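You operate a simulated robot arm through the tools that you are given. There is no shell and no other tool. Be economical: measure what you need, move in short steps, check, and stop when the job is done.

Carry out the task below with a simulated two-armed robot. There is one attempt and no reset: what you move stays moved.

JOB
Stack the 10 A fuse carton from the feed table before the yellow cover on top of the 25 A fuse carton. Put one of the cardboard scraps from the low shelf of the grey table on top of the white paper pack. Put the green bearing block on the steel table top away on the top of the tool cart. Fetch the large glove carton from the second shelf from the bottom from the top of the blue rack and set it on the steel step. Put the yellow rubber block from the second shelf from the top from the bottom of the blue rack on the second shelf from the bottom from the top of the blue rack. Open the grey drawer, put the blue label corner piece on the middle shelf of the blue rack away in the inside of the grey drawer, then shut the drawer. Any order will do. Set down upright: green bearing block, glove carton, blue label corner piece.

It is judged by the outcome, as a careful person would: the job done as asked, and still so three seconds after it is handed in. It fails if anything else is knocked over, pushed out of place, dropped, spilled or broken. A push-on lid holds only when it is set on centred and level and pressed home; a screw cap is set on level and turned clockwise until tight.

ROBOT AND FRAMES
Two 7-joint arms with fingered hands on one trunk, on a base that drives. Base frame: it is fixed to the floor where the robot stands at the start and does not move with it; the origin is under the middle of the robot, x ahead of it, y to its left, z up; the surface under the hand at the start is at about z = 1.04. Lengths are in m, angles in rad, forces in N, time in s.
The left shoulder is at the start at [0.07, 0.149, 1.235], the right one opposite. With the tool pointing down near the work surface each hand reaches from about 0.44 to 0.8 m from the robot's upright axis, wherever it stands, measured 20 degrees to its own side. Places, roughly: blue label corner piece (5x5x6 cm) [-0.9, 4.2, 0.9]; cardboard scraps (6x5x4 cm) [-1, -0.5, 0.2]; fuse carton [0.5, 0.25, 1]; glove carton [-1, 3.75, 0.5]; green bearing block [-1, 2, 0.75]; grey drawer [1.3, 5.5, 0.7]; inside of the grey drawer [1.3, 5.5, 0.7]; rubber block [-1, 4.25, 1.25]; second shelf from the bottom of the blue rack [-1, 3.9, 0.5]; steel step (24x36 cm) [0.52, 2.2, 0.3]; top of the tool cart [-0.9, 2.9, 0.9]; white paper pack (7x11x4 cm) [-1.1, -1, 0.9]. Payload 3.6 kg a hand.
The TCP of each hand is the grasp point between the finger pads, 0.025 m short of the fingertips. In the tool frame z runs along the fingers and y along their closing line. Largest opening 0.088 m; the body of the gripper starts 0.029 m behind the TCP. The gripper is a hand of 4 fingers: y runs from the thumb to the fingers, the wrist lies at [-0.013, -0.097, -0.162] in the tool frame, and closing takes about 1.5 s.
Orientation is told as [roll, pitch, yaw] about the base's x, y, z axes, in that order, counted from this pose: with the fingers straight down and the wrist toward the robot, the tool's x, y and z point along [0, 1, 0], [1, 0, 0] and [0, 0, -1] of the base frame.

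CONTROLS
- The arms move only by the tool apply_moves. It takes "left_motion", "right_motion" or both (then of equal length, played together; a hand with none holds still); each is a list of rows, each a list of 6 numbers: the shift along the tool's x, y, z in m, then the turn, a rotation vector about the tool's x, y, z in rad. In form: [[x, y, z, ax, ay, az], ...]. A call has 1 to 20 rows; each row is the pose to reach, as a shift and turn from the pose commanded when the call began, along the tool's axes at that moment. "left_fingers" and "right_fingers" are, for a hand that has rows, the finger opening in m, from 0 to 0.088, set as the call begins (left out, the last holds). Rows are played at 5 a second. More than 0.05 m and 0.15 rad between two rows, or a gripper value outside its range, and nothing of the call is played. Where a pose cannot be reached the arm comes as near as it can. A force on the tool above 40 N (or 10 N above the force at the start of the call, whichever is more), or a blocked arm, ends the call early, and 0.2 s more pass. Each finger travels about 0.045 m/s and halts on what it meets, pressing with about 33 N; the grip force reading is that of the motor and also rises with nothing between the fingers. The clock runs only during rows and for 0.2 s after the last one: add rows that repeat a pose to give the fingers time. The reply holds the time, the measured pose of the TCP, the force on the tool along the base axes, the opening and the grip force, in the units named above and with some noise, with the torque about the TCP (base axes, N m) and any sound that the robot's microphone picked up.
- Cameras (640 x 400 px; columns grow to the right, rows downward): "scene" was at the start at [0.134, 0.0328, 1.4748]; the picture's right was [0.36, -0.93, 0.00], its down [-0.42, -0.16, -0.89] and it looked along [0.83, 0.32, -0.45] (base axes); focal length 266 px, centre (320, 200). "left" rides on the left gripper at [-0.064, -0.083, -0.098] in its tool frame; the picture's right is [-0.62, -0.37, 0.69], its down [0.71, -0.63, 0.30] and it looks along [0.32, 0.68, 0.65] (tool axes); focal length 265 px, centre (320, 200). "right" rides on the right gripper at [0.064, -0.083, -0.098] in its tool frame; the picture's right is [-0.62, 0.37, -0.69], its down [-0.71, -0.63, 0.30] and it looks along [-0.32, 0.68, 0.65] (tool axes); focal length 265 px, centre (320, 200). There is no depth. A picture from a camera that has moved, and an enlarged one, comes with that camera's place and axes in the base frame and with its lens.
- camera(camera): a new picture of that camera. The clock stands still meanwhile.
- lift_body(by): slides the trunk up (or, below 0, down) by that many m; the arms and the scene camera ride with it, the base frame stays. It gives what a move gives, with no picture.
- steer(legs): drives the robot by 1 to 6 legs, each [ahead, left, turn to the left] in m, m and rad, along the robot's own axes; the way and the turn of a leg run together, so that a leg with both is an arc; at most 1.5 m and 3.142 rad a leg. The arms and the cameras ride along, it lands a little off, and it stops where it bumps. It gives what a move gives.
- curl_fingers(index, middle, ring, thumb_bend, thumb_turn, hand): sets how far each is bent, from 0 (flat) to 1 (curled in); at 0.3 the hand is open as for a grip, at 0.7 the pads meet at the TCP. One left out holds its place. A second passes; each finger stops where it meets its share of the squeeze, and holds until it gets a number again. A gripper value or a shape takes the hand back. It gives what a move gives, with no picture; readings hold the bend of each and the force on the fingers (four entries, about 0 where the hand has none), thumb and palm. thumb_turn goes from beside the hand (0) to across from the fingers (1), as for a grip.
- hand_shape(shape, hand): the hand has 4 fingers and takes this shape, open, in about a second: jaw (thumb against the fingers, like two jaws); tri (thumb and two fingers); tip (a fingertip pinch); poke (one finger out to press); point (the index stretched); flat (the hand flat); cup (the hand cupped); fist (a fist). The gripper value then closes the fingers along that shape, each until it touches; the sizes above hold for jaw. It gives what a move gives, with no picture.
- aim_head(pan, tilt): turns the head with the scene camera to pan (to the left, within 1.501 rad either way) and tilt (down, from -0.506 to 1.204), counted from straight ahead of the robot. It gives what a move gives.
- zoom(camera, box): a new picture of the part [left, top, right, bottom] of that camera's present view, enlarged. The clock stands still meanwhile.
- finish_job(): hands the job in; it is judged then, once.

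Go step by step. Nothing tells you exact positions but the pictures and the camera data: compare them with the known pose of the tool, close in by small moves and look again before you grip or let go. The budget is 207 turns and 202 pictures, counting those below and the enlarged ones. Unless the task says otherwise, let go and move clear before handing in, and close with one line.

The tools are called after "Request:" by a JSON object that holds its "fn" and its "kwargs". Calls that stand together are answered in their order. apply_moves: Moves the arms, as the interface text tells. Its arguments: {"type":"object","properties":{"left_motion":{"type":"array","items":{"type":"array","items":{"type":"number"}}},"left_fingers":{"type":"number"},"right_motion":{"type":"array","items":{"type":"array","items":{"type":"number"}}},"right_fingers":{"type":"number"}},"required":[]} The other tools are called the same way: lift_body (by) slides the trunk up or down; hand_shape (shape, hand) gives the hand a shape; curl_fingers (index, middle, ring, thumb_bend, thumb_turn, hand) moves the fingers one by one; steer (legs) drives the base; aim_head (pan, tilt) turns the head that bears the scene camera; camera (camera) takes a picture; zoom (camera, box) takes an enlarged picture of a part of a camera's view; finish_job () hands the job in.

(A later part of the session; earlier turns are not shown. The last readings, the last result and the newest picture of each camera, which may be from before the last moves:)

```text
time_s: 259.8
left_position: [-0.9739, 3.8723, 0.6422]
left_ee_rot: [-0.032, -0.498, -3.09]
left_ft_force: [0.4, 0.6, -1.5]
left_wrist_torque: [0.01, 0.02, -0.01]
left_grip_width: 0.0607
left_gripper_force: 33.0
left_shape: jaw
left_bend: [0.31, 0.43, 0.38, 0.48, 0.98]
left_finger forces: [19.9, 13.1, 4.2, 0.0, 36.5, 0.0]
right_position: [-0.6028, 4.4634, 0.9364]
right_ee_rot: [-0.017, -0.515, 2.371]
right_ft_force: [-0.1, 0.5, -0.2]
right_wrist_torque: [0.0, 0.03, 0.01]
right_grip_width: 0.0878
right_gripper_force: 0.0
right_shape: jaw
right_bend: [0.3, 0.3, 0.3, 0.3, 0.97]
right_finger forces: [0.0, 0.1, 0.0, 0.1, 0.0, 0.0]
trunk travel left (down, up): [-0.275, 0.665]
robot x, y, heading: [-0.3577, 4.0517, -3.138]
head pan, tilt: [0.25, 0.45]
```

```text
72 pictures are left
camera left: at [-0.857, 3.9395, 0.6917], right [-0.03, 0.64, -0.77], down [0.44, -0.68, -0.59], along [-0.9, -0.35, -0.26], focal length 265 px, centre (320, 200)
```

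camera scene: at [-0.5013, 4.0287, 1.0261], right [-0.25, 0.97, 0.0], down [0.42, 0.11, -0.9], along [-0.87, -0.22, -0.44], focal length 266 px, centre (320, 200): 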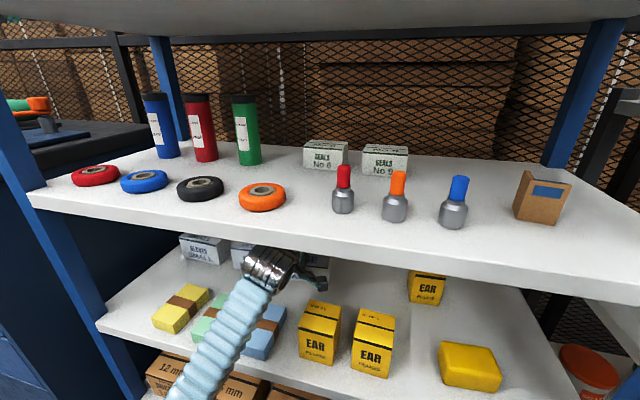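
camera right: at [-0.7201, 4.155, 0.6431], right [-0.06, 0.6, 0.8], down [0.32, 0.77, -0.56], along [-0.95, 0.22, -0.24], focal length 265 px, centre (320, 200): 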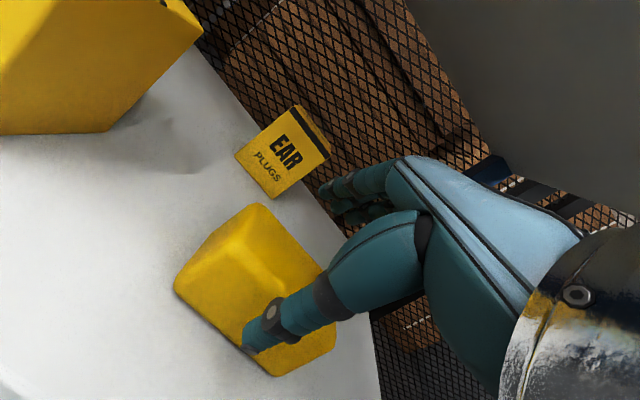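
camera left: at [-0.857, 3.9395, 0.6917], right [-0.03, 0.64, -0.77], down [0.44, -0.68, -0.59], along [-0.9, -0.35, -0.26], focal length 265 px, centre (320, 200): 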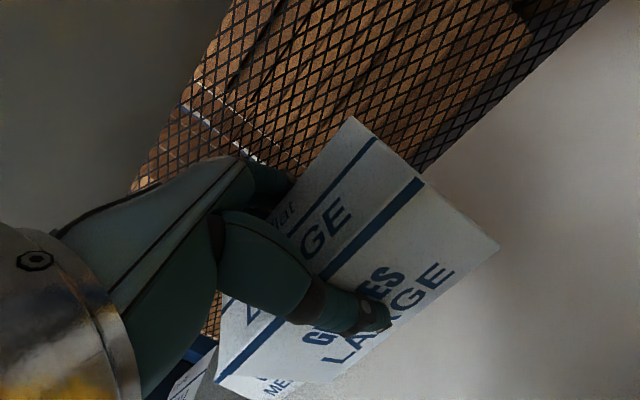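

I'll move back 3 cm, then shift left so the carton passes over the low packs, clear of the EAR carton.

Request:
{"fn": "steer", "kwargs": {"legs": [[-0.03, 0, 0], [0, 0.058, 0]]}}

Request:
{"fn": "zoom", "kwargs": {"camera": "scene", "box": [100, 200, 420, 400]}}

Request:
{"fn": "camera", "kwargs": {"camera": "left"}}

```text
time_s: 261.8
left_position: [-0.9433, 3.8144, 0.6436]
left_ee_rot: [-0.033, -0.495, -3.088]
left_ft_force: [0.2, 0.3, -3.2]
left_wrist_torque: [-0.02, -0.02, -0.01]
left_grip_width: 0.0606
left_gripper_force: 32.6
left_shape: jaw
left_bend: [0.31, 0.43, 0.38, 0.48, 0.98]
left_finger forces: [19.7, 13.1, 4.2, 0.1, 36.4, 0.0]
right_position: [-0.5719, 4.4074, 0.9359]
right_ee_rot: [-0.018, -0.516, 2.37]
right_ft_force: [0.2, -0.3, -0.1]
right_wrist_torque: [0.0, 0.03, -0.01]
right_grip_width: 0.0882
right_gripper_force: 0.1
right_shape: jaw
right_bend: [0.3, 0.3, 0.3, 0.3, 0.97]
right_finger forces: [0.0, 0.1, 0.0, 0.1, 0.0, 0.0]
trunk travel left (down, up): [-0.275, 0.665]
robot x, y, heading: [-0.3278, 3.9912, -3.14]
head pan, tilt: [0.25, 0.45]
```

```text
2.00 times, centred on (260, 300) of scene
camera zoom: at [-0.4706, 3.968, 1.0262], right [-0.25, 0.97, 0.0], down [0.42, 0.11, -0.9], along [-0.87, -0.22, -0.44], focal length 531 px, centre (440, 0)
```

zoom: 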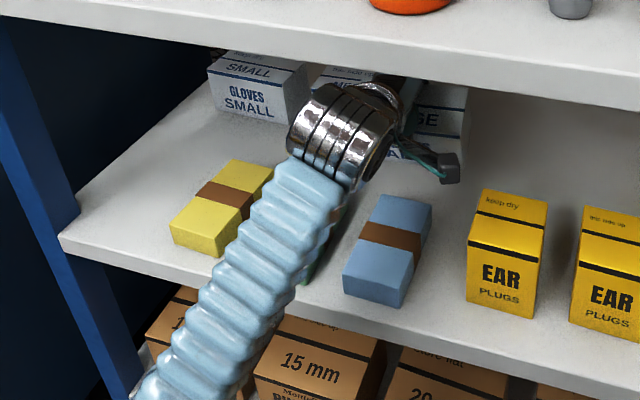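

```text
70 pictures are left
camera left: at [-0.8263, 3.8826, 0.692], right [-0.03, 0.64, -0.77], down [0.44, -0.68, -0.59], along [-0.9, -0.35, -0.26], focal length 265 px, centre (320, 200)
```

left: 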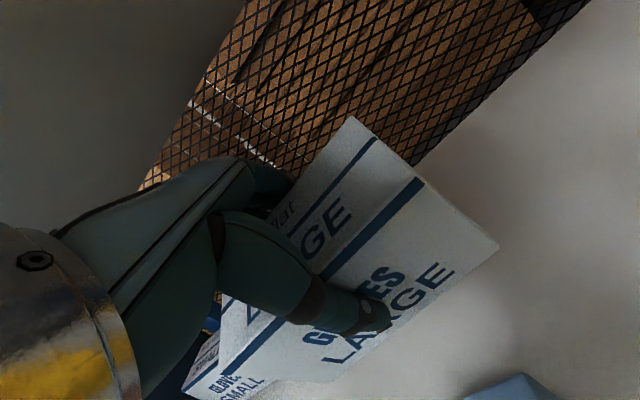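

Now I'll back straight out of the rack.

Request:
{"fn": "steer", "kwargs": {"legs": [[-0.33, 0, 0]]}}

Request:
{"fn": "camera", "kwargs": {"camera": "scene"}}

```text
time_s: 266.6
left_position: [-0.6151, 3.8156, 0.6431]
left_ee_rot: [-0.032, -0.498, -3.087]
left_ft_force: [0.3, -0.4, -2.3]
left_wrist_torque: [0.04, -0.02, -0.01]
left_grip_width: 0.0607
left_gripper_force: 33.6
left_shape: jaw
left_bend: [0.31, 0.43, 0.38, 0.48, 0.98]
left_finger forces: [19.2, 13.1, 4.3, 0.0, 36.0, 0.1]
right_position: [-0.2438, 4.4094, 0.936]
right_ee_rot: [-0.017, -0.517, 2.37]
right_ft_force: [0.7, 0.6, -0.5]
right_wrist_torque: [0.0, 0.01, 0.01]
right_grip_width: 0.0878
right_gripper_force: 0.1
right_shape: jaw
right_bend: [0.3, 0.3, 0.3, 0.3, 0.97]
right_finger forces: [0.0, 0.1, 0.0, 0.0, 0.1, 0.1]
trunk travel left (down, up): [-0.275, 0.665]
robot x, y, heading: [-0.0034, 3.9899, -3.138]
head pan, tilt: [0.25, 0.45]
```

```text
69 pictures are left
camera scene: at [-0.141, 3.9691, 1.0262], right [-0.25, 0.97, 0.0], down [0.42, 0.11, -0.9], along [-0.87, -0.22, -0.44], focal length 266 px, centre (320, 200)
```

scene: 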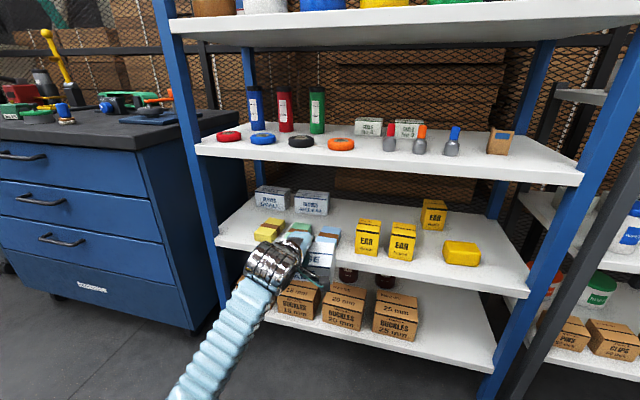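

The carton came out cleanly. I'll turn left, drive along the aisle toward the steel step, then turn to face +x and look.

Request:
{"fn": "steer", "kwargs": {"legs": [[0, 0, 1.57], [1.0, 0, 0], [0, 0, 1.57]]}}

Request:
{"fn": "aim_head", "kwargs": {"pan": -0.3, "tilt": 0.5}}

Request:
{"fn": "camera", "kwargs": {"camera": "scene"}}

```text
time_s: 299.6
left_position: [0.6154, 3.1658, 0.643]
left_ee_rot: [-0.034, -0.498, 0.059]
left_ft_force: [0.0, -0.1, -1.9]
left_wrist_torque: [-0.01, 0.01, -0.01]
left_grip_width: 0.06
left_gripper_force: 33.0
left_shape: jaw
left_bend: [0.31, 0.44, 0.39, 0.5, 0.97]
left_finger forces: [17.1, 13.2, 4.2, 0.0, 34.4, 0.1]
right_position: [0.2468, 2.5724, 0.9367]
right_ee_rot: [-0.017, -0.514, -0.766]
right_ft_force: [0.2, -0.2, 0.2]
right_wrist_torque: [0.01, 0.0, 0.0]
right_grip_width: 0.0879
right_gripper_force: 0.0
right_shape: jaw
right_bend: [0.3, 0.3, 0.3, 0.3, 0.97]
right_finger forces: [0.1, 0.0, 0.1, 0.0, 0.0, 0.0]
trunk travel left (down, up): [-0.275, 0.665]
robot x, y, heading: [0.002, 2.9883, 0.005]
head pan, tilt: [0.25, 0.45]
```

```text
time_s: 300.6
left_position: [0.6138, 3.1664, 0.6431]
left_ee_rot: [-0.034, -0.497, 0.06]
left_ft_force: [0.3, 0.1, -1.8]
left_wrist_torque: [0.04, 0.01, -0.01]
left_grip_width: 0.0599
left_gripper_force: 33.8
left_shape: jaw
left_bend: [0.31, 0.44, 0.39, 0.5, 0.97]
left_finger forces: [17.1, 13.2, 4.3, 0.0, 34.4, 0.1]
right_position: [0.2462, 2.5723, 0.9344]
right_ee_rot: [-0.017, -0.514, -0.768]
right_ft_force: [0.2, -0.9, -0.4]
right_wrist_torque: [0.0, -0.01, 0.01]
right_grip_width: 0.088
right_gripper_force: 0.1
right_shape: jaw
right_bend: [0.3, 0.3, 0.3, 0.3, 0.97]
right_finger forces: [0.1, 0.0, 0.0, 0.1, 0.1, 0.0]
trunk travel left (down, up): [-0.275, 0.665]
robot x, y, heading: [-0.0001, 2.9877, 0.007]
head pan, tilt: [-0.3, 0.499]
```

```text
68 pictures are left
camera scene: at [0.1373, 2.9619, 1.0217], right [-0.29, -0.96, 0.0], down [-0.46, 0.14, -0.88], along [0.84, -0.25, -0.48], focal length 266 px, centre (320, 200)
```

scene: 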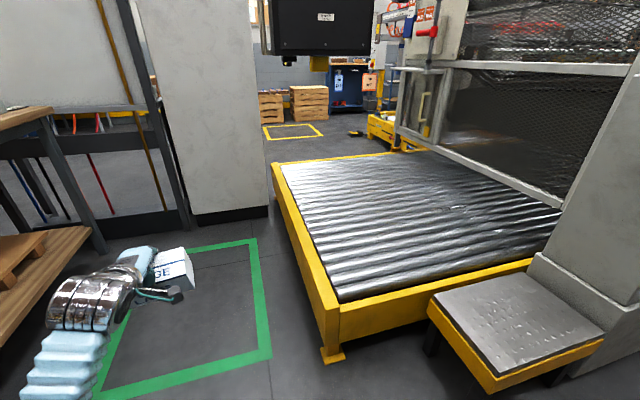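

I see the steel step beside the console at about [0.50, 2.22, 0.3]. I'll back a bit and slide right to face it.

Request:
{"fn": "steer", "kwargs": {"legs": [[-0.12, 0, -0.007], [0, -0.93, 0]]}}

Request:
{"fn": "aim_head", "kwargs": {"pan": 0.2, "tilt": 0.8}}

Request:
{"fn": "camera", "kwargs": {"camera": "scene"}}

Request:
{"fn": "camera", "kwargs": {"camera": "left"}}

```text
time_s: 314.3
left_position: [0.4949, 2.2488, 0.6424]
left_ee_rot: [-0.033, -0.497, 0.047]
left_ft_force: [0.4, 0.4, -2.7]
left_wrist_torque: [-0.01, 0.01, 0.01]
left_grip_width: 0.0599
left_gripper_force: 32.3
left_shape: jaw
left_bend: [0.31, 0.44, 0.39, 0.5, 0.97]
left_finger forces: [17.0, 13.4, 4.3, 0.0, 34.6, 0.1]
right_position: [0.1202, 1.6592, 0.9366]
right_ee_rot: [-0.017, -0.513, -0.778]
right_ft_force: [0.8, 0.7, -0.5]
right_wrist_torque: [0.01, 0.01, -0.03]
right_grip_width: 0.0879
right_gripper_force: 0.0
right_shape: jaw
right_bend: [0.3, 0.3, 0.3, 0.3, 0.97]
right_finger forces: [0.1, 0.1, 0.2, 0.0, 0.0, 0.1]
trunk travel left (down, up): [-0.275, 0.665]
robot x, y, heading: [-0.1218, 2.0741, -0.004]
head pan, tilt: [-0.3, 0.499]
```

```text
time_s: 315.2
left_position: [0.4946, 2.2478, 0.6428]
left_ee_rot: [-0.031, -0.497, 0.048]
left_ft_force: [-0.2, 0.7, -2.5]
left_wrist_torque: [-0.01, 0.01, -0.01]
left_grip_width: 0.06
left_gripper_force: 32.5
left_shape: jaw
left_bend: [0.31, 0.44, 0.39, 0.5, 0.97]
left_finger forces: [17.0, 13.3, 4.1, 0.0, 34.5, 0.0]
right_position: [0.1201, 1.6578, 0.9364]
right_ee_rot: [-0.018, -0.514, -0.778]
right_ft_force: [-0.6, -1.0, -0.8]
right_wrist_torque: [-0.01, -0.01, -0.02]
right_grip_width: 0.0878
right_gripper_force: 0.1
right_shape: jaw
right_bend: [0.3, 0.3, 0.3, 0.3, 0.97]
right_finger forces: [0.0, 0.0, 0.0, 0.0, 0.0, 0.0]
trunk travel left (down, up): [-0.275, 0.665]
robot x, y, heading: [-0.123, 2.0736, -0.01]
head pan, tilt: [0.201, 0.799]
```

```text
67 pictures are left
camera scene: at [0.0068, 2.0913, 0.9958], right [0.19, -0.98, 0.0], down [-0.7, -0.14, -0.7], along [0.68, 0.13, -0.72], focal length 266 px, centre (320, 200)
```

scene: 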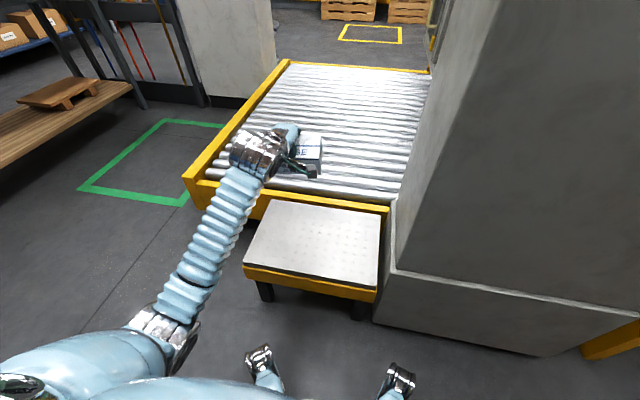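

```text
66 pictures are left
camera left: at [0.3763, 2.1823, 0.6918], right [0.03, -0.64, -0.77], down [-0.43, 0.68, -0.59], along [0.9, 0.35, -0.26], focal length 265 px, centre (320, 200)
```

left: 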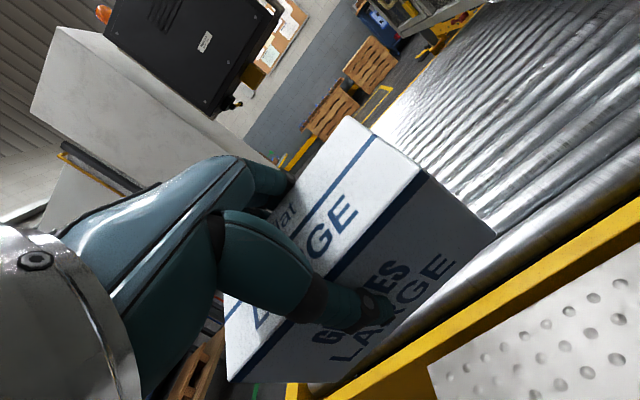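

The step top is about 24 × 36 cm, centred near [0.48, 2.19]. I'll level the carton, centre it sideways, lower the trunk 15 cm and look.

Request:
{"fn": "apply_moves", "kwargs": {"left_motion": [[-0.015, -0.006, -0.0035, 0.1, 0, 0], [-0.03, -0.013, -0.007, 0.2, 0, 0], [-0.044, -0.0194, -0.0106, 0.3, 0, 0], [-0.044, -0.0194, -0.0106, 0.3, 0, 0]]}}

Request:
{"fn": "lift_body", "kwargs": {"by": -0.15}}

Request:
{"fn": "camera", "kwargs": {"camera": "scene"}}

Request:
{"fn": "camera", "kwargs": {"camera": "left"}}

```text
time_s: 316.2
left_position: [0.4734, 2.202, 0.6447]
left_ee_rot: [-0.028, -0.195, 0.038]
left_ft_force: [0.3, -0.6, -2.2]
left_wrist_torque: [0.02, 0.01, 0.01]
left_grip_width: 0.0599
left_gripper_force: 33.2
left_shape: jaw
left_bend: [0.31, 0.44, 0.39, 0.5, 0.97]
left_finger forces: [17.3, 13.4, 4.3, 0.1, 34.2, 0.0]
right_position: [0.1199, 1.659, 0.9378]
right_ee_rot: [-0.017, -0.515, -0.776]
right_ft_force: [0.7, 0.1, -0.3]
right_wrist_torque: [0.0, -0.03, 0.02]
right_grip_width: 0.0878
right_gripper_force: 0.1
right_shape: jaw
right_bend: [0.3, 0.3, 0.3, 0.3, 0.97]
right_finger forces: [0.1, 0.1, 0.0, 0.0, 0.0, 0.1]
trunk travel left (down, up): [-0.275, 0.665]
robot x, y, heading: [-0.121, 2.0817, -0.007]
head pan, tilt: [0.201, 0.799]
```

```text
time_s: 318.0
left_position: [0.4733, 2.203, 0.4951]
left_ee_rot: [-0.029, -0.197, 0.038]
left_ft_force: [0.4, 0.0, -2.8]
left_wrist_torque: [-0.03, -0.02, -0.03]
left_grip_width: 0.0599
left_gripper_force: 33.1
left_shape: jaw
left_bend: [0.31, 0.44, 0.39, 0.5, 0.97]
left_finger forces: [17.1, 13.5, 4.3, 0.0, 34.2, 0.1]
right_position: [0.1196, 1.6565, 0.7874]
right_ee_rot: [-0.018, -0.515, -0.779]
right_ft_force: [0.1, 0.1, -0.6]
right_wrist_torque: [0.01, 0.01, 0.03]
right_grip_width: 0.0882
right_gripper_force: 0.0
right_shape: jaw
right_bend: [0.3, 0.3, 0.3, 0.3, 0.97]
right_finger forces: [0.0, 0.0, 0.0, 0.0, 0.1, 0.0]
trunk travel left (down, up): [-0.125, 0.815]
robot x, y, heading: [-0.1212, 2.0741, -0.001]
head pan, tilt: [0.201, 0.799]
```

```text
65 pictures are left
camera scene: at [0.0066, 2.0914, 0.8458], right [0.19, -0.98, 0.0], down [-0.7, -0.14, -0.7], along [0.68, 0.14, -0.72], focal length 266 px, centre (320, 200)
```

scene: 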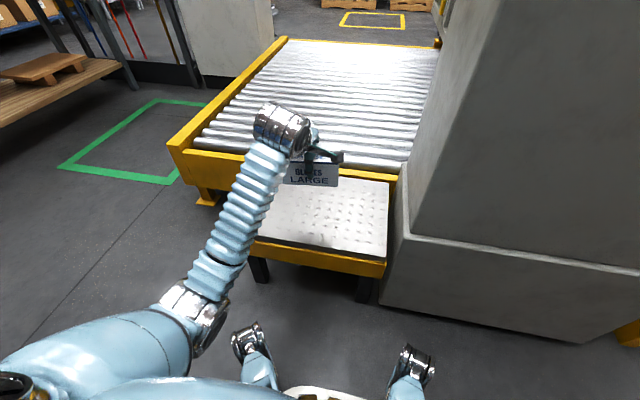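

```text
64 pictures are left
camera left: at [0.3738, 2.1388, 0.5762], right [-0.2, -0.65, -0.73], down [-0.58, 0.68, -0.44], along [0.79, 0.34, -0.52], focal length 265 px, centre (320, 200)
```

left: 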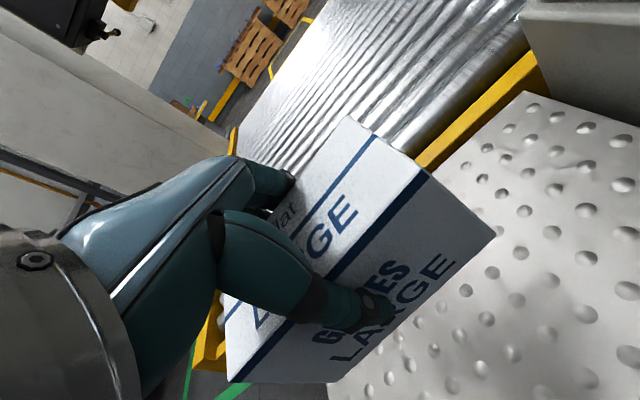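

The step's surface is z ≈ 0.31 and the carton is over its middle. I'll lower the trunk 10 cm more, then ease down with the arm.

Request:
{"fn": "lift_body", "kwargs": {"by": -0.1}}

Request:
{"fn": "apply_moves", "kwargs": {"left_motion": [[0, 0.008, 0.008, 0, 0, 0], [0, 0.007, 0.015, 0, 0, 0], [0, 0.006, 0.019, 0, 0, 0], [0, 0.006, 0.019, 0, 0, 0]]}}

Request:
{"fn": "zoom", "kwargs": {"camera": "scene", "box": [220, 60, 420, 260]}}

```text
time_s: 319.3
left_position: [0.4728, 2.2035, 0.3949]
left_ee_rot: [-0.027, -0.197, 0.038]
left_ft_force: [-0.6, -1.4, -2.3]
left_wrist_torque: [0.01, 0.02, 0.02]
left_grip_width: 0.0597
left_gripper_force: 32.8
left_shape: jaw
left_bend: [0.31, 0.44, 0.39, 0.5, 0.97]
left_finger forces: [17.0, 13.3, 4.3, 0.0, 34.2, 0.0]
right_position: [0.1186, 1.6574, 0.6881]
right_ee_rot: [-0.018, -0.515, -0.78]
right_ft_force: [0.0, -0.1, 0.1]
right_wrist_torque: [0.04, -0.02, -0.03]
right_grip_width: 0.088
right_gripper_force: 0.0
right_shape: jaw
right_bend: [0.3, 0.3, 0.3, 0.3, 0.97]
right_finger forces: [0.1, 0.0, 0.0, 0.0, 0.0, 0.0]
trunk travel left (down, up): [-0.025, 0.915]
robot x, y, heading: [-0.1244, 2.0759, -0.005]
head pan, tilt: [0.201, 0.799]
```

```text
time_s: 320.3
left_position: [0.4827, 2.2033, 0.3767]
left_ee_rot: [-0.027, -0.197, 0.039]
left_ft_force: [-0.8, 0.4, -3.0]
left_wrist_torque: [0.03, -0.01, 0.0]
left_grip_width: 0.0597
left_gripper_force: 33.5
left_shape: jaw
left_bend: [0.31, 0.44, 0.39, 0.5, 0.97]
left_finger forces: [17.2, 13.5, 4.2, 0.1, 34.3, 0.0]
right_position: [0.1184, 1.6586, 0.6865]
right_ee_rot: [-0.017, -0.515, -0.778]
right_ft_force: [-0.3, 1.2, -0.3]
right_wrist_torque: [0.01, 0.02, -0.01]
right_grip_width: 0.088
right_gripper_force: 0.0
right_shape: jaw
right_bend: [0.3, 0.3, 0.3, 0.3, 0.97]
right_finger forces: [0.1, 0.0, 0.0, 0.0, 0.0, 0.0]
trunk travel left (down, up): [-0.025, 0.915]
robot x, y, heading: [-0.1223, 2.0768, -0.005]
head pan, tilt: [0.201, 0.799]
```

```text
2.00 times, centred on (320, 160) of scene
camera zoom: at [0.0067, 2.0913, 0.7458], right [0.19, -0.98, 0.0], down [-0.7, -0.14, -0.7], along [0.68, 0.14, -0.72], focal length 531 px, centre (320, 280)
```

zoom: 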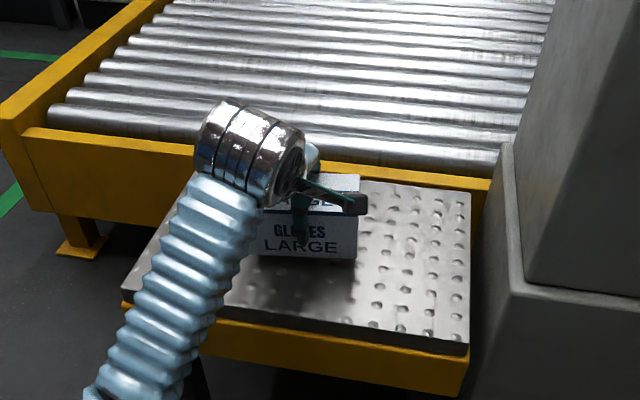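

Request:
{"fn": "apply_moves", "kwargs": {"left_motion": [[0, -0.0005, 0.003, 0, 0, 0], [0, -0.001, 0.006, 0, 0, 0], [0, -0.0017, 0.009, 0, 0, 0], [0, -0.002, 0.011, 0, 0, 0], [0, -0.002, 0.011, 0, 0, 0]]}}

Request:
{"fn": "zoom", "kwargs": {"camera": "scene", "box": [260, 100, 380, 200]}}

```text
time_s: 321.5
left_position: [0.4834, 2.2033, 0.3653]
left_ee_rot: [-0.029, -0.197, 0.039]
left_ft_force: [0.5, -0.8, -2.2]
left_wrist_torque: [0.01, -0.01, 0.01]
left_grip_width: 0.0599
left_gripper_force: 33.0
left_shape: jaw
left_bend: [0.31, 0.44, 0.39, 0.5, 0.97]
left_finger forces: [17.2, 13.5, 4.4, 0.1, 34.3, 0.1]
right_position: [0.1172, 1.6578, 0.6855]
right_ee_rot: [-0.018, -0.515, -0.78]
right_ft_force: [1.1, -0.7, 0.4]
right_wrist_torque: [0.0, -0.01, -0.04]
right_grip_width: 0.088
right_gripper_force: 0.1
right_shape: jaw
right_bend: [0.3, 0.3, 0.3, 0.3, 0.97]
right_finger forces: [0.0, 0.1, 0.0, 0.1, 0.1, 0.0]
trunk travel left (down, up): [-0.025, 0.915]
robot x, y, heading: [-0.1152, 2.0758, -0.005]
head pan, tilt: [0.201, 0.799]
```

```text
4.00 times, centred on (320, 150) of scene
camera zoom: at [0.0067, 2.0913, 0.7458], right [0.19, -0.98, 0.0], down [-0.7, -0.14, -0.7], along [0.68, 0.14, -0.72], focal length 1062 px, centre (320, 400)
```

zoom: 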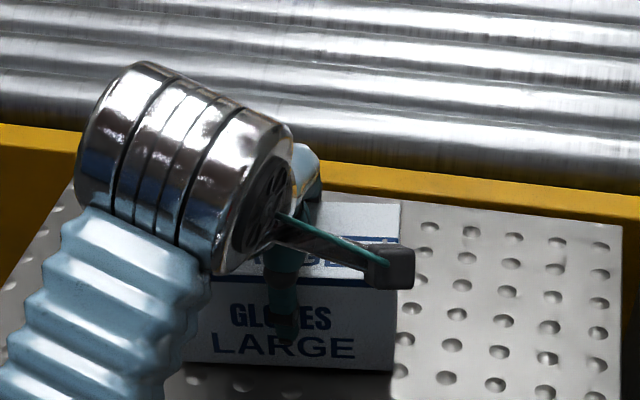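

Request:
{"fn": "apply_moves", "kwargs": {"left_motion": [[0, -0.0006, 0.003, 0, 0, 0], [0, -0.0012, 0.006, 0, 0, 0], [0, -0.0018, 0.009, 0, 0, 0], [0, -0.0024, 0.012, 0, 0, 0], [0, -0.0024, 0.012, 0, 0, 0]]}}

```text
time_s: 322.7
left_position: [0.4834, 2.2021, 0.3603]
left_ee_rot: [-0.029, -0.211, 0.039]
left_ft_force: [4.6, 0.8, 25.9]
left_wrist_torque: [0.03, 0.56, -0.04]
left_grip_width: 0.0596
left_gripper_force: 32.7
left_shape: jaw
left_bend: [0.31, 0.44, 0.39, 0.5, 0.97]
left_finger forces: [23.4, 14.0, 4.8, 0.0, 34.3, 0.0]
right_position: [0.1174, 1.6583, 0.6876]
right_ee_rot: [-0.014, -0.517, -0.78]
right_ft_force: [0.1, 0.4, -0.6]
right_wrist_torque: [-0.01, -0.01, 0.01]
right_grip_width: 0.0879
right_gripper_force: 0.1
right_shape: jaw
right_bend: [0.3, 0.3, 0.3, 0.3, 0.97]
right_finger forces: [0.1, 0.0, 0.0, 0.0, 0.0, 0.0]
trunk travel left (down, up): [-0.025, 0.915]
robot x, y, heading: [-0.1222, 2.0771, -0.008]
head pan, tilt: [0.201, 0.799]
```

It's pressing firmly at 26 N. I'll relax by 6 mm, release, and then lift away.

Request:
{"fn": "apply_moves", "kwargs": {"left_motion": [[0, 0.0012, -0.006, 0, 0, 0], [0, 0.0012, -0.006, 0, 0, 0]]}}

Request:
{"fn": "apply_moves", "kwargs": {"left_motion": [[0, 0, 0, 0, 0, 0], [0, 0, 0, 0, 0, 0], [0, 0, 0, 0, 0, 0], [0, 0, 0, 0, 0, 0], [0, 0, 0, 0, 0, 0], [0, 0, 0, 0, 0, 0]], "left_fingers": 0.088}}

Request:
{"fn": "zoom", "kwargs": {"camera": "scene", "box": [220, 80, 400, 230]}}

Request:
{"fn": "camera", "kwargs": {"camera": "left"}}

```text
time_s: 323.3
left_position: [0.4835, 2.203, 0.3611]
left_ee_rot: [-0.028, -0.197, 0.039]
left_ft_force: [4.1, 0.2, 13.9]
left_wrist_torque: [0.05, 0.2, 0.01]
left_grip_width: 0.0595
left_gripper_force: 33.2
left_shape: jaw
left_bend: [0.3, 0.43, 0.39, 0.51, 0.97]
left_finger forces: [21.1, 14.5, 4.6, 0.0, 33.0, 0.0]
right_position: [0.1181, 1.658, 0.6871]
right_ee_rot: [-0.017, -0.516, -0.778]
right_ft_force: [-0.3, -0.2, -0.9]
right_wrist_torque: [-0.02, 0.03, 0.0]
right_grip_width: 0.088
right_gripper_force: 0.1
right_shape: jaw
right_bend: [0.3, 0.3, 0.3, 0.3, 0.97]
right_finger forces: [0.0, 0.1, 0.0, 0.0, 0.0, 0.0]
trunk travel left (down, up): [-0.025, 0.915]
robot x, y, heading: [-0.1247, 2.0726, -0.003]
head pan, tilt: [0.201, 0.799]
```

```text
time_s: 324.7
left_position: [0.4837, 2.2038, 0.3586]
left_ee_rot: [-0.029, -0.197, 0.039]
left_ft_force: [0.2, -0.4, 0.8]
left_wrist_torque: [0.01, -0.01, 0.0]
left_grip_width: 0.0877
left_gripper_force: 0.1
left_shape: jaw
left_bend: [0.29, 0.3, 0.3, 0.3, 0.97]
left_finger forces: [1.3, 0.0, 0.0, 0.0, 1.1, 0.0]
right_position: [0.1185, 1.6573, 0.6863]
right_ee_rot: [-0.017, -0.515, -0.777]
right_ft_force: [0.1, -0.1, 0.9]
right_wrist_torque: [-0.01, 0.01, 0.0]
right_grip_width: 0.088
right_gripper_force: 0.1
right_shape: jaw
right_bend: [0.3, 0.3, 0.3, 0.3, 0.97]
right_finger forces: [0.1, 0.0, 0.1, 0.0, 0.0, 0.0]
trunk travel left (down, up): [-0.025, 0.915]
robot x, y, heading: [-0.1237, 2.0735, -0.001]
head pan, tilt: [0.201, 0.799]
```

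```text
2.67 times, centred on (310, 155) of scene
camera zoom: at [0.0065, 2.0913, 0.7458], right [0.19, -0.98, 0.0], down [-0.7, -0.14, -0.7], along [0.68, 0.14, -0.72], focal length 708 px, centre (347, 320)
```

zoom: 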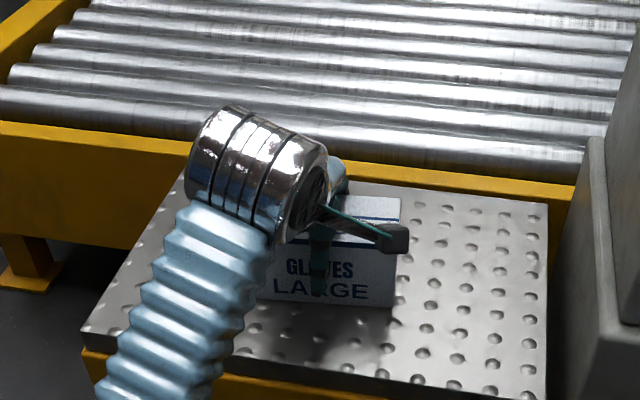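

```text
60 pictures are left
camera left: at [0.3836, 2.1386, 0.4415], right [-0.21, -0.65, -0.73], down [-0.58, 0.68, -0.44], along [0.79, 0.34, -0.52], focal length 265 px, centre (320, 200)
```

left: 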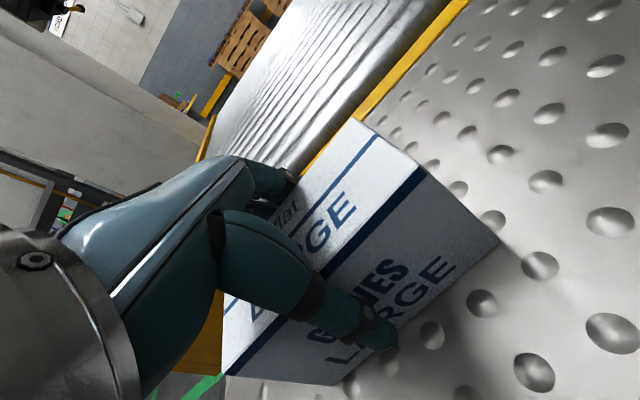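

I'll lift straight up slowly to clear the carton.

Request:
{"fn": "apply_moves", "kwargs": {"left_motion": [[0, 0.001, -0.005, 0, 0, 0], [0, 0.003, -0.015, 0, 0, 0], [0, 0.006, -0.03, 0, 0, 0], [0, 0.01, -0.05, 0, 0, 0], [0, 0.017, -0.085, 0, 0, 0], [0, 0.025, -0.125, 0, 0, 0], [0, 0.034, -0.165, 0, 0, 0]]}}

Request:
{"fn": "lift_body", "kwargs": {"by": 0.4}}

Request:
{"fn": "camera", "kwargs": {"camera": "scene"}}

```text
time_s: 326.3
left_position: [0.4837, 2.2065, 0.5288]
left_ee_rot: [-0.029, -0.199, 0.039]
left_ft_force: [-0.1, 0.0, -0.5]
left_wrist_torque: [-0.01, 0.03, 0.01]
left_grip_width: 0.088
left_gripper_force: 0.1
left_shape: jaw
left_bend: [0.3, 0.3, 0.3, 0.3, 0.97]
left_finger forces: [0.1, 0.1, 0.0, 0.0, 0.0, 0.0]
right_position: [0.1185, 1.6571, 0.6862]
right_ee_rot: [-0.018, -0.517, -0.778]
right_ft_force: [0.8, 0.3, 0.4]
right_wrist_torque: [-0.03, -0.01, 0.0]
right_grip_width: 0.088
right_gripper_force: 0.0
right_shape: jaw
right_bend: [0.3, 0.3, 0.3, 0.3, 0.97]
right_finger forces: [0.1, 0.1, 0.0, 0.0, 0.1, 0.0]
trunk travel left (down, up): [-0.025, 0.915]
robot x, y, heading: [-0.1196, 2.0742, -0.004]
head pan, tilt: [0.201, 0.799]
```

```text
time_s: 330.1
left_position: [0.4851, 2.2076, 0.9275]
left_ee_rot: [-0.027, -0.198, 0.039]
left_ft_force: [-0.6, 0.3, 0.1]
left_wrist_torque: [0.04, 0.0, -0.01]
left_grip_width: 0.0879
left_gripper_force: 0.2
left_shape: jaw
left_bend: [0.3, 0.3, 0.3, 0.3, 0.97]
left_finger forces: [0.1, 0.0, 0.0, 0.0, 0.0, 0.0]
right_position: [0.1187, 1.6574, 1.0861]
right_ee_rot: [-0.019, -0.516, -0.779]
right_ft_force: [-0.1, -0.1, -0.3]
right_wrist_torque: [0.01, 0.02, -0.01]
right_grip_width: 0.0878
right_gripper_force: 0.1
right_shape: jaw
right_bend: [0.3, 0.3, 0.3, 0.3, 0.97]
right_finger forces: [0.1, 0.1, 0.0, 0.0, 0.0, 0.0]
trunk travel left (down, up): [-0.425, 0.515]
robot x, y, heading: [-0.1222, 2.0753, -0.008]
head pan, tilt: [0.201, 0.799]
```

```text
59 pictures are left
camera scene: at [0.0066, 2.0912, 1.1458], right [0.19, -0.98, 0.0], down [-0.7, -0.14, -0.7], along [0.68, 0.14, -0.72], focal length 266 px, centre (320, 200)
```

scene: 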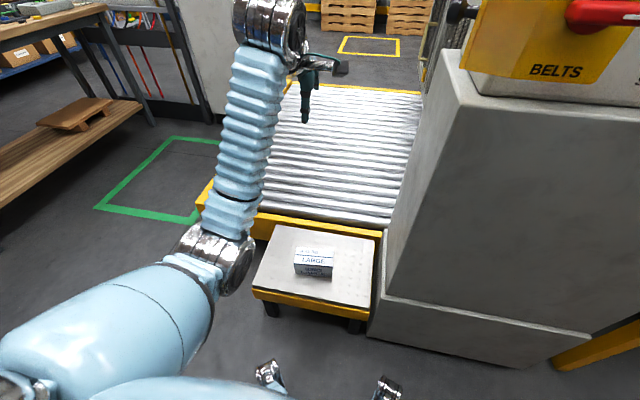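

The glove carton sits on the step. Next is the corner piece: I'll back away, bring both hands to a normal carry pose, and drive back to the rack.

Request:
{"fn": "steer", "kwargs": {"legs": [[-0.15, 0, 0]]}}

Request:
{"fn": "apply_moves", "kwargs": {"left_motion": [[0, -0.017, -0.0035, 0, 0, 0], [0, -0.034, -0.007, 0, 0, 0], [0, -0.051, -0.0104, 0, 0, 0], [0, -0.0686, -0.0139, 0, 0, 0], [0, -0.0858, -0.0174, 0, 0, 0], [0, -0.103, -0.0208, 0, 0, 0], [0, -0.12, -0.0243, 0, 0, 0], [0, -0.137, -0.0278, 0, 0, 0]], "right_motion": [[0.0386, -0.0041, -0.0023, 0, 0.048, -0.0846], [0.0772, -0.0083, -0.0047, 0, 0.096, -0.169], [0.1159, -0.0124, -0.007, 0, 0.144, -0.254], [0.1545, -0.0165, -0.0094, 0, 0.192, -0.3385], [0.193, -0.0207, -0.0118, 0, 0.24, -0.423], [0.2317, -0.0248, -0.0141, 0, 0.288, -0.508], [0.2704, -0.029, -0.0165, 0, 0.336, -0.592], [0.309, -0.0331, -0.0188, 0, 0.384, -0.677]]}}

Request:
{"fn": "steer", "kwargs": {"legs": [[0, 0, 1.57], [1.0, 0, 0], [0.98, -0.28, 0], [0, 0, 1.57]]}}

Request:
{"fn": "aim_head", "kwargs": {"pan": -0.2, "tilt": 0.4}}

Request:
{"fn": "camera", "kwargs": {"camera": "scene"}}

```text
time_s: 332.6
left_position: [0.337, 2.2076, 0.9289]
left_ee_rot: [-0.03, -0.198, 0.037]
left_ft_force: [0.0, 0.7, 0.8]
left_wrist_torque: [0.02, -0.02, -0.02]
left_grip_width: 0.088
left_gripper_force: 0.1
left_shape: jaw
left_bend: [0.3, 0.3, 0.3, 0.3, 0.97]
left_finger forces: [0.1, 0.0, 0.1, 0.0, 0.0, 0.0]
right_position: [-0.0263, 1.6581, 1.0876]
right_ee_rot: [-0.017, -0.516, -0.777]
right_ft_force: [-1.2, 0.3, 0.0]
right_wrist_torque: [-0.01, 0.0, 0.0]
right_grip_width: 0.0878
right_gripper_force: 0.1
right_shape: jaw
right_bend: [0.3, 0.3, 0.3, 0.3, 0.97]
right_finger forces: [0.0, 0.0, 0.0, 0.0, 0.1, 0.1]
trunk travel left (down, up): [-0.425, 0.515]
robot x, y, heading: [-0.271, 2.0773, -0.006]
head pan, tilt: [0.201, 0.799]
```

```text
time_s: 334.4
left_position: [0.1987, 2.2038, 0.9294]
left_ee_rot: [-0.03, -0.195, 0.037]
left_ft_force: [0.1, 0.4, -0.1]
left_wrist_torque: [-0.02, -0.03, -0.01]
left_grip_width: 0.0882
left_gripper_force: 0.0
left_shape: jaw
left_bend: [0.3, 0.3, 0.3, 0.3, 0.97]
left_finger forces: [0.0, 0.0, 0.0, 0.1, 0.1, 0.0]
right_position: [0.1668, 1.9051, 1.0808]
right_ee_rot: [-0.012, -0.504, -0.003]
right_ft_force: [1.0, -0.3, 0.5]
right_wrist_torque: [0.02, -0.01, 0.0]
right_grip_width: 0.0883
right_gripper_force: 0.1
right_shape: jaw
right_bend: [0.3, 0.3, 0.3, 0.3, 0.97]
right_finger forces: [0.1, 0.0, 0.1, 0.0, 0.1, 0.1]
trunk travel left (down, up): [-0.425, 0.515]
robot x, y, heading: [-0.2713, 2.0781, -0.006]
head pan, tilt: [0.201, 0.799]
```

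```text
time_s: 345.9
left_position: [-0.3988, 2.5521, 0.9275]
left_ee_rot: [-0.026, -0.187, 1.619]
left_ft_force: [-0.2, 0.5, 0.0]
left_wrist_torque: [0.02, 0.03, 0.03]
left_grip_width: 0.0881
left_gripper_force: 0.0
left_shape: jaw
left_bend: [0.3, 0.3, 0.3, 0.3, 0.97]
left_finger forces: [0.1, 0.0, 0.0, 0.1, 0.0, 0.0]
right_position: [-0.0967, 2.5161, 1.0839]
right_ee_rot: [-0.011, -0.514, 1.57]
right_ft_force: [-0.8, 1.1, -0.7]
right_wrist_torque: [0.0, 0.01, -0.01]
right_grip_width: 0.0878
right_gripper_force: 0.0
right_shape: jaw
right_bend: [0.3, 0.3, 0.3, 0.3, 0.97]
right_finger forces: [0.0, 0.0, 0.1, 0.0, 0.0, 0.0]
trunk travel left (down, up): [-0.425, 0.515]
robot x, y, heading: [-0.2699, 2.087, 1.567]
head pan, tilt: [0.201, 0.799]
stopped in leg 2: the robot was blocked; the commanded pose is now the measured one
```

```text
time_s: 346.8
left_position: [-0.3999, 2.5509, 0.9284]
left_ee_rot: [-0.027, -0.193, 1.617]
left_ft_force: [-0.3, -0.3, -0.6]
left_wrist_torque: [-0.01, 0.02, -0.04]
left_grip_width: 0.0878
left_gripper_force: 0.1
left_shape: jaw
left_bend: [0.3, 0.3, 0.3, 0.3, 0.97]
left_finger forces: [0.1, 0.1, 0.0, 0.0, 0.0, 0.2]
right_position: [-0.0985, 2.5168, 1.085]
right_ee_rot: [-0.012, -0.515, 1.572]
right_ft_force: [-0.5, 0.0, 0.7]
right_wrist_torque: [-0.05, 0.02, -0.03]
right_grip_width: 0.088
right_gripper_force: 0.1
right_shape: jaw
right_bend: [0.3, 0.3, 0.3, 0.3, 0.97]
right_finger forces: [0.1, 0.1, 0.0, 0.0, 0.1, 0.1]
trunk travel left (down, up): [-0.425, 0.515]
robot x, y, heading: [-0.2691, 2.0895, 1.567]
head pan, tilt: [-0.201, 0.4]
```

```text
58 pictures are left
camera scene: at [-0.2513, 2.2194, 1.1821], right [0.98, -0.2, 0.0], down [-0.08, -0.37, -0.92], along [0.18, 0.91, -0.38], focal length 266 px, centre (320, 200)
```

scene: 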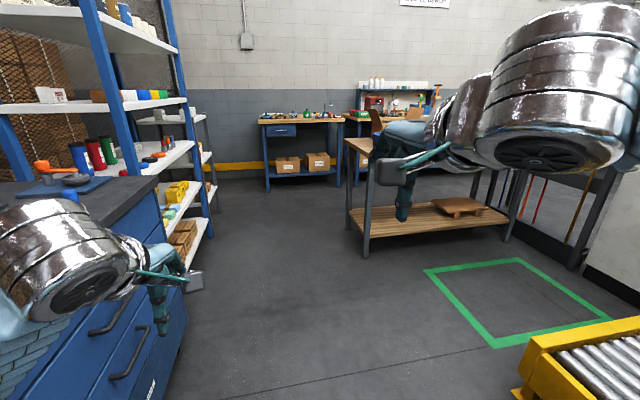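

I got blocked, most likely the left elbow against the cart. I'll sidestep right to the lane centre and check the cart.

Request:
{"fn": "steer", "kwargs": {"legs": [[0, -0.23, 0]]}}

Request:
{"fn": "aim_head", "kwargs": {"pan": 0.9, "tilt": 0.5}}

Request:
{"fn": "camera", "kwargs": {"camera": "scene"}}

```text
time_s: 350.4
left_position: [-0.1709, 2.5574, 0.9242]
left_ee_rot: [-0.027, -0.181, 1.617]
left_ft_force: [-0.8, 0.9, -0.8]
left_wrist_torque: [0.0, 0.0, 0.02]
left_grip_width: 0.0881
left_gripper_force: 0.1
left_shape: jaw
left_bend: [0.3, 0.3, 0.3, 0.3, 0.97]
left_finger forces: [0.0, 0.0, 0.0, 0.1, 0.0, 0.0]
right_position: [0.1299, 2.5253, 1.08]
right_ee_rot: [-0.012, -0.505, 1.574]
right_ft_force: [-0.8, -0.2, 0.4]
right_wrist_torque: [-0.02, -0.02, 0.01]
right_grip_width: 0.0881
right_gripper_force: 0.1
right_shape: jaw
right_bend: [0.3, 0.3, 0.3, 0.3, 0.97]
right_finger forces: [0.0, 0.0, 0.1, 0.0, 0.0, 0.1]
trunk travel left (down, up): [-0.425, 0.515]
robot x, y, heading: [-0.0356, 2.0878, 1.57]
head pan, tilt: [-0.201, 0.4]
```

```text
time_s: 351.7
left_position: [-0.171, 2.5572, 0.9247]
left_ee_rot: [-0.028, -0.184, 1.616]
left_ft_force: [0.1, -0.1, -1.0]
left_wrist_torque: [0.0, 0.0, 0.04]
left_grip_width: 0.0882
left_gripper_force: 0.1
left_shape: jaw
left_bend: [0.3, 0.3, 0.3, 0.3, 0.97]
left_finger forces: [0.1, 0.1, 0.0, 0.0, 0.1, 0.1]
right_position: [0.1294, 2.5251, 1.0811]
right_ee_rot: [-0.012, -0.505, 1.573]
right_ft_force: [0.0, 0.6, 0.1]
right_wrist_torque: [0.04, -0.05, -0.02]
right_grip_width: 0.0878
right_gripper_force: 0.0
right_shape: jaw
right_bend: [0.3, 0.3, 0.3, 0.3, 0.97]
right_finger forces: [0.1, 0.1, 0.0, 0.1, 0.0, 0.0]
trunk travel left (down, up): [-0.425, 0.515]
robot x, y, heading: [-0.0375, 2.0873, 1.57]
head pan, tilt: [0.901, 0.499]
```

```text
57 pictures are left
camera scene: at [-0.1105, 2.1949, 1.1718], right [0.62, 0.78, 0.0], down [0.37, -0.3, -0.88], along [-0.69, 0.55, -0.48], focal length 266 px, centre (320, 200)
```

scene: 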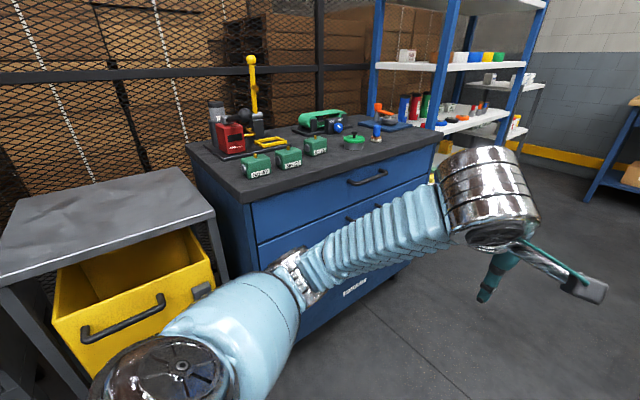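

The cart and its blocks are undisturbed. I'll drive on and turn to face the rack.

Request:
{"fn": "steer", "kwargs": {"legs": [[1.0, 0, 0], [0.95, 0, 0], [0, 0, 1.57]]}}

Request:
{"fn": "aim_head", "kwargs": {"pan": -0.2, "tilt": 0.4}}

Request:
{"fn": "camera", "kwargs": {"camera": "scene"}}

```text
time_s: 386.4
left_position: [-0.502, 3.8983, 0.9238]
left_ee_rot: [-0.027, -0.184, -3.117]
left_ft_force: [-0.6, -0.4, 0.2]
left_wrist_torque: [0.02, 0.02, 0.03]
left_grip_width: 0.088
left_gripper_force: 0.0
left_shape: jaw
left_bend: [0.3, 0.3, 0.3, 0.3, 0.97]
left_finger forces: [0.0, 0.0, 0.0, 0.0, 0.0, 0.0]
right_position: [-0.4626, 4.1973, 1.0801]
right_ee_rot: [-0.011, -0.505, 3.122]
right_ft_force: [0.2, 0.6, -0.9]
right_wrist_torque: [-0.04, 0.01, 0.01]
right_grip_width: 0.0878
right_gripper_force: 0.0
right_shape: jaw
right_bend: [0.3, 0.3, 0.3, 0.3, 0.98]
right_finger forces: [0.0, 0.0, 0.0, 0.0, 0.0, 0.1]
trunk travel left (down, up): [-0.425, 0.515]
robot x, y, heading: [-0.0281, 4.0167, 3.119]
head pan, tilt: [0.901, 0.499]
```

```text
time_s: 387.7
left_position: [-0.502, 3.8968, 0.9237]
left_ee_rot: [-0.028, -0.184, -3.117]
left_ft_force: [-0.4, 0.5, -0.1]
left_wrist_torque: [-0.03, 0.02, -0.01]
left_grip_width: 0.0878
left_gripper_force: 0.0
left_shape: jaw
left_bend: [0.3, 0.3, 0.3, 0.3, 0.97]
left_finger forces: [0.0, 0.0, 0.0, 0.0, 0.0, 0.0]
right_position: [-0.4635, 4.1957, 1.0811]
right_ee_rot: [-0.015, -0.506, 3.123]
right_ft_force: [0.0, 0.1, 0.0]
right_wrist_torque: [0.03, 0.02, -0.03]
right_grip_width: 0.0879
right_gripper_force: 0.0
right_shape: jaw
right_bend: [0.3, 0.3, 0.3, 0.3, 0.98]
right_finger forces: [0.0, 0.1, 0.1, 0.0, 0.0, 0.1]
trunk travel left (down, up): [-0.425, 0.515]
robot x, y, heading: [-0.0296, 4.0216, 3.12]
head pan, tilt: [-0.201, 0.4]
```

```text
56 pictures are left
camera scene: at [-0.1711, 4.0416, 1.1809], right [0.22, 0.98, 0.0], down [0.38, -0.09, -0.92], along [-0.9, 0.2, -0.39], focal length 266 px, centre (320, 200)
```

scene: 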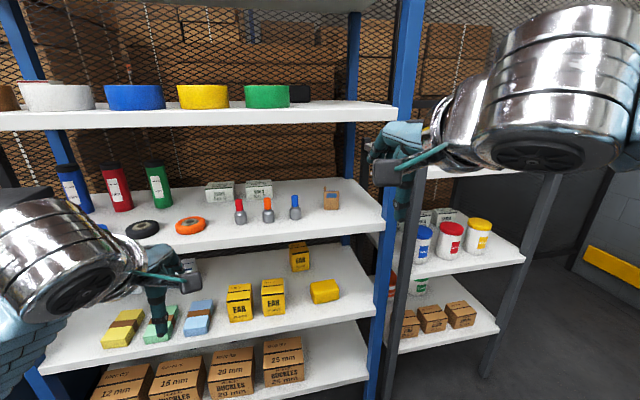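

I'll zoom in on the corner piece from here and from the right hand's camera.

Request:
{"fn": "zoom", "kwargs": {"camera": "scene", "box": [270, 150, 390, 240]}}

Request:
{"fn": "camera", "kwargs": {"camera": "right"}}

```text
4.44 times, centred on (330, 195) of scene
camera zoom: at [-0.1711, 4.0416, 1.1809], right [0.22, 0.98, 0.0], down [0.38, -0.09, -0.92], along [-0.9, 0.2, -0.39], focal length 1180 px, centre (276, 222)
```

zoom: 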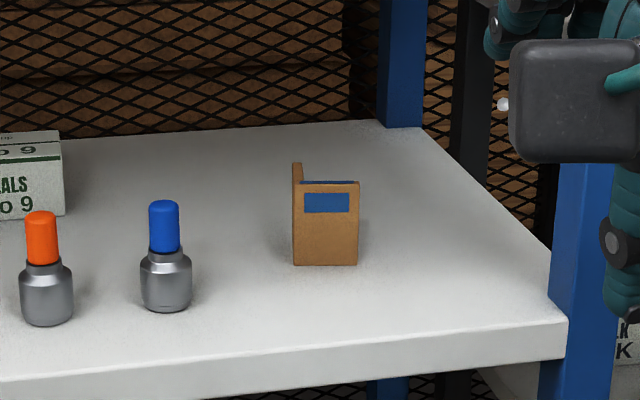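

```text
54 pictures are left
camera right: at [-0.3439, 4.1299, 1.127], right [0.03, 0.61, 0.79], down [0.42, 0.71, -0.56], along [-0.91, 0.35, -0.24], focal length 265 px, centre (320, 200)
```

right: 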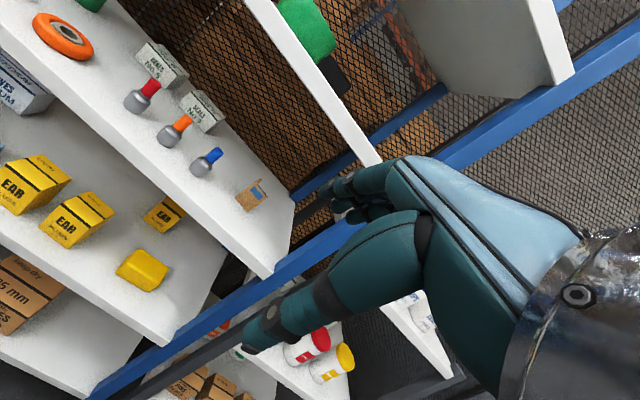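

The corner piece is an upright L: its label panel faces me and its other wall runs back on the left. I'll move closer, lower the right hand to the gap height in front of that shelf, and look.

Request:
{"fn": "steer", "kwargs": {"legs": [[0.17, 0, 0.02]]}}

Request:
{"fn": "apply_moves", "kwargs": {"right_motion": [[0, -0.018, 0.032, 0, 0, 0], [0, -0.036, 0.064, 0, 0, 0], [-0.01, -0.053, 0.096, 0, 0, 0], [-0.02, -0.068, 0.125, 0, 0, 0], [-0.02, -0.068, 0.125, 0, 0, 0]]}}

Request:
{"fn": "camera", "kwargs": {"camera": "right"}}

Request:
{"fn": "zoom", "kwargs": {"camera": "scene", "box": [230, 120, 450, 270]}}

```text
time_s: 390.5
left_position: [-0.6702, 3.8907, 0.925]
left_ee_rot: [-0.029, -0.184, -3.099]
left_ft_force: [-0.2, -0.2, 0.0]
left_wrist_torque: [-0.01, 0.03, 0.0]
left_grip_width: 0.0876
left_gripper_force: 0.0
left_shape: jaw
left_bend: [0.3, 0.3, 0.3, 0.3, 0.97]
left_finger forces: [0.1, 0.1, 0.0, 0.1, 0.0, 0.1]
right_position: [-0.6386, 4.1901, 1.0811]
right_ee_rot: [-0.013, -0.504, -3.143]
right_ft_force: [0.5, -0.9, 0.1]
right_wrist_torque: [-0.02, -0.01, 0.05]
right_grip_width: 0.0875
right_gripper_force: 0.0
right_shape: jaw
right_bend: [0.3, 0.3, 0.3, 0.3, 0.98]
right_finger forces: [0.0, 0.0, 0.1, 0.0, 0.1, 0.0]
trunk travel left (down, up): [-0.425, 0.515]
robot x, y, heading: [-0.2063, 4.0237, 3.137]
head pan, tilt: [-0.201, 0.4]
```

```text
time_s: 391.7
left_position: [-0.6689, 3.8903, 0.9244]
left_ee_rot: [-0.027, -0.186, -3.098]
left_ft_force: [0.5, 0.4, 0.4]
left_wrist_torque: [-0.02, 0.01, -0.01]
left_grip_width: 0.0879
left_gripper_force: 0.1
left_shape: jaw
left_bend: [0.3, 0.3, 0.3, 0.3, 0.97]
left_finger forces: [0.0, 0.0, 0.0, 0.0, 0.1, 0.0]
right_position: [-0.6557, 4.2106, 0.9498]
right_ee_rot: [-0.014, -0.504, -3.141]
right_ft_force: [0.5, 0.9, -0.2]
right_wrist_torque: [-0.01, 0.0, -0.02]
right_grip_width: 0.0878
right_gripper_force: 0.1
right_shape: jaw
right_bend: [0.3, 0.3, 0.3, 0.3, 0.98]
right_finger forces: [0.1, 0.0, 0.0, 0.0, 0.0, 0.0]
right hand out of reach, approached as far as the arm can: row 3, 4, 5
trunk travel left (down, up): [-0.425, 0.515]
robot x, y, heading: [-0.2047, 4.025, 3.142]
head pan, tilt: [-0.201, 0.4]
```

```text
53 pictures are left
camera right: at [-0.5347, 4.1454, 0.9944], right [0.02, 0.61, 0.79], down [0.41, 0.72, -0.56], along [-0.91, 0.33, -0.24], focal length 265 px, centre (320, 200)
```

right: 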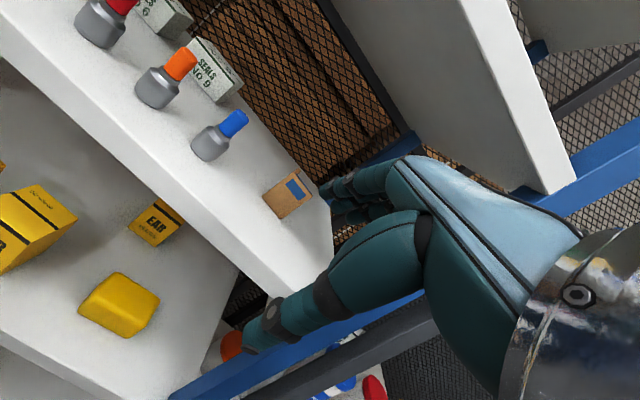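

```text
2.67 times, centred on (340, 195) of scene
camera zoom: at [-0.3446, 4.041, 1.1811], right [0.2, 0.98, 0.0], down [0.38, -0.08, -0.92], along [-0.9, 0.19, -0.39], focal length 708 px, centre (267, 213)
```

zoom: 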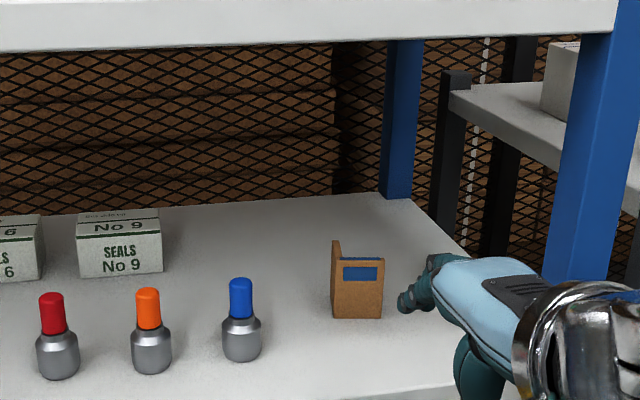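

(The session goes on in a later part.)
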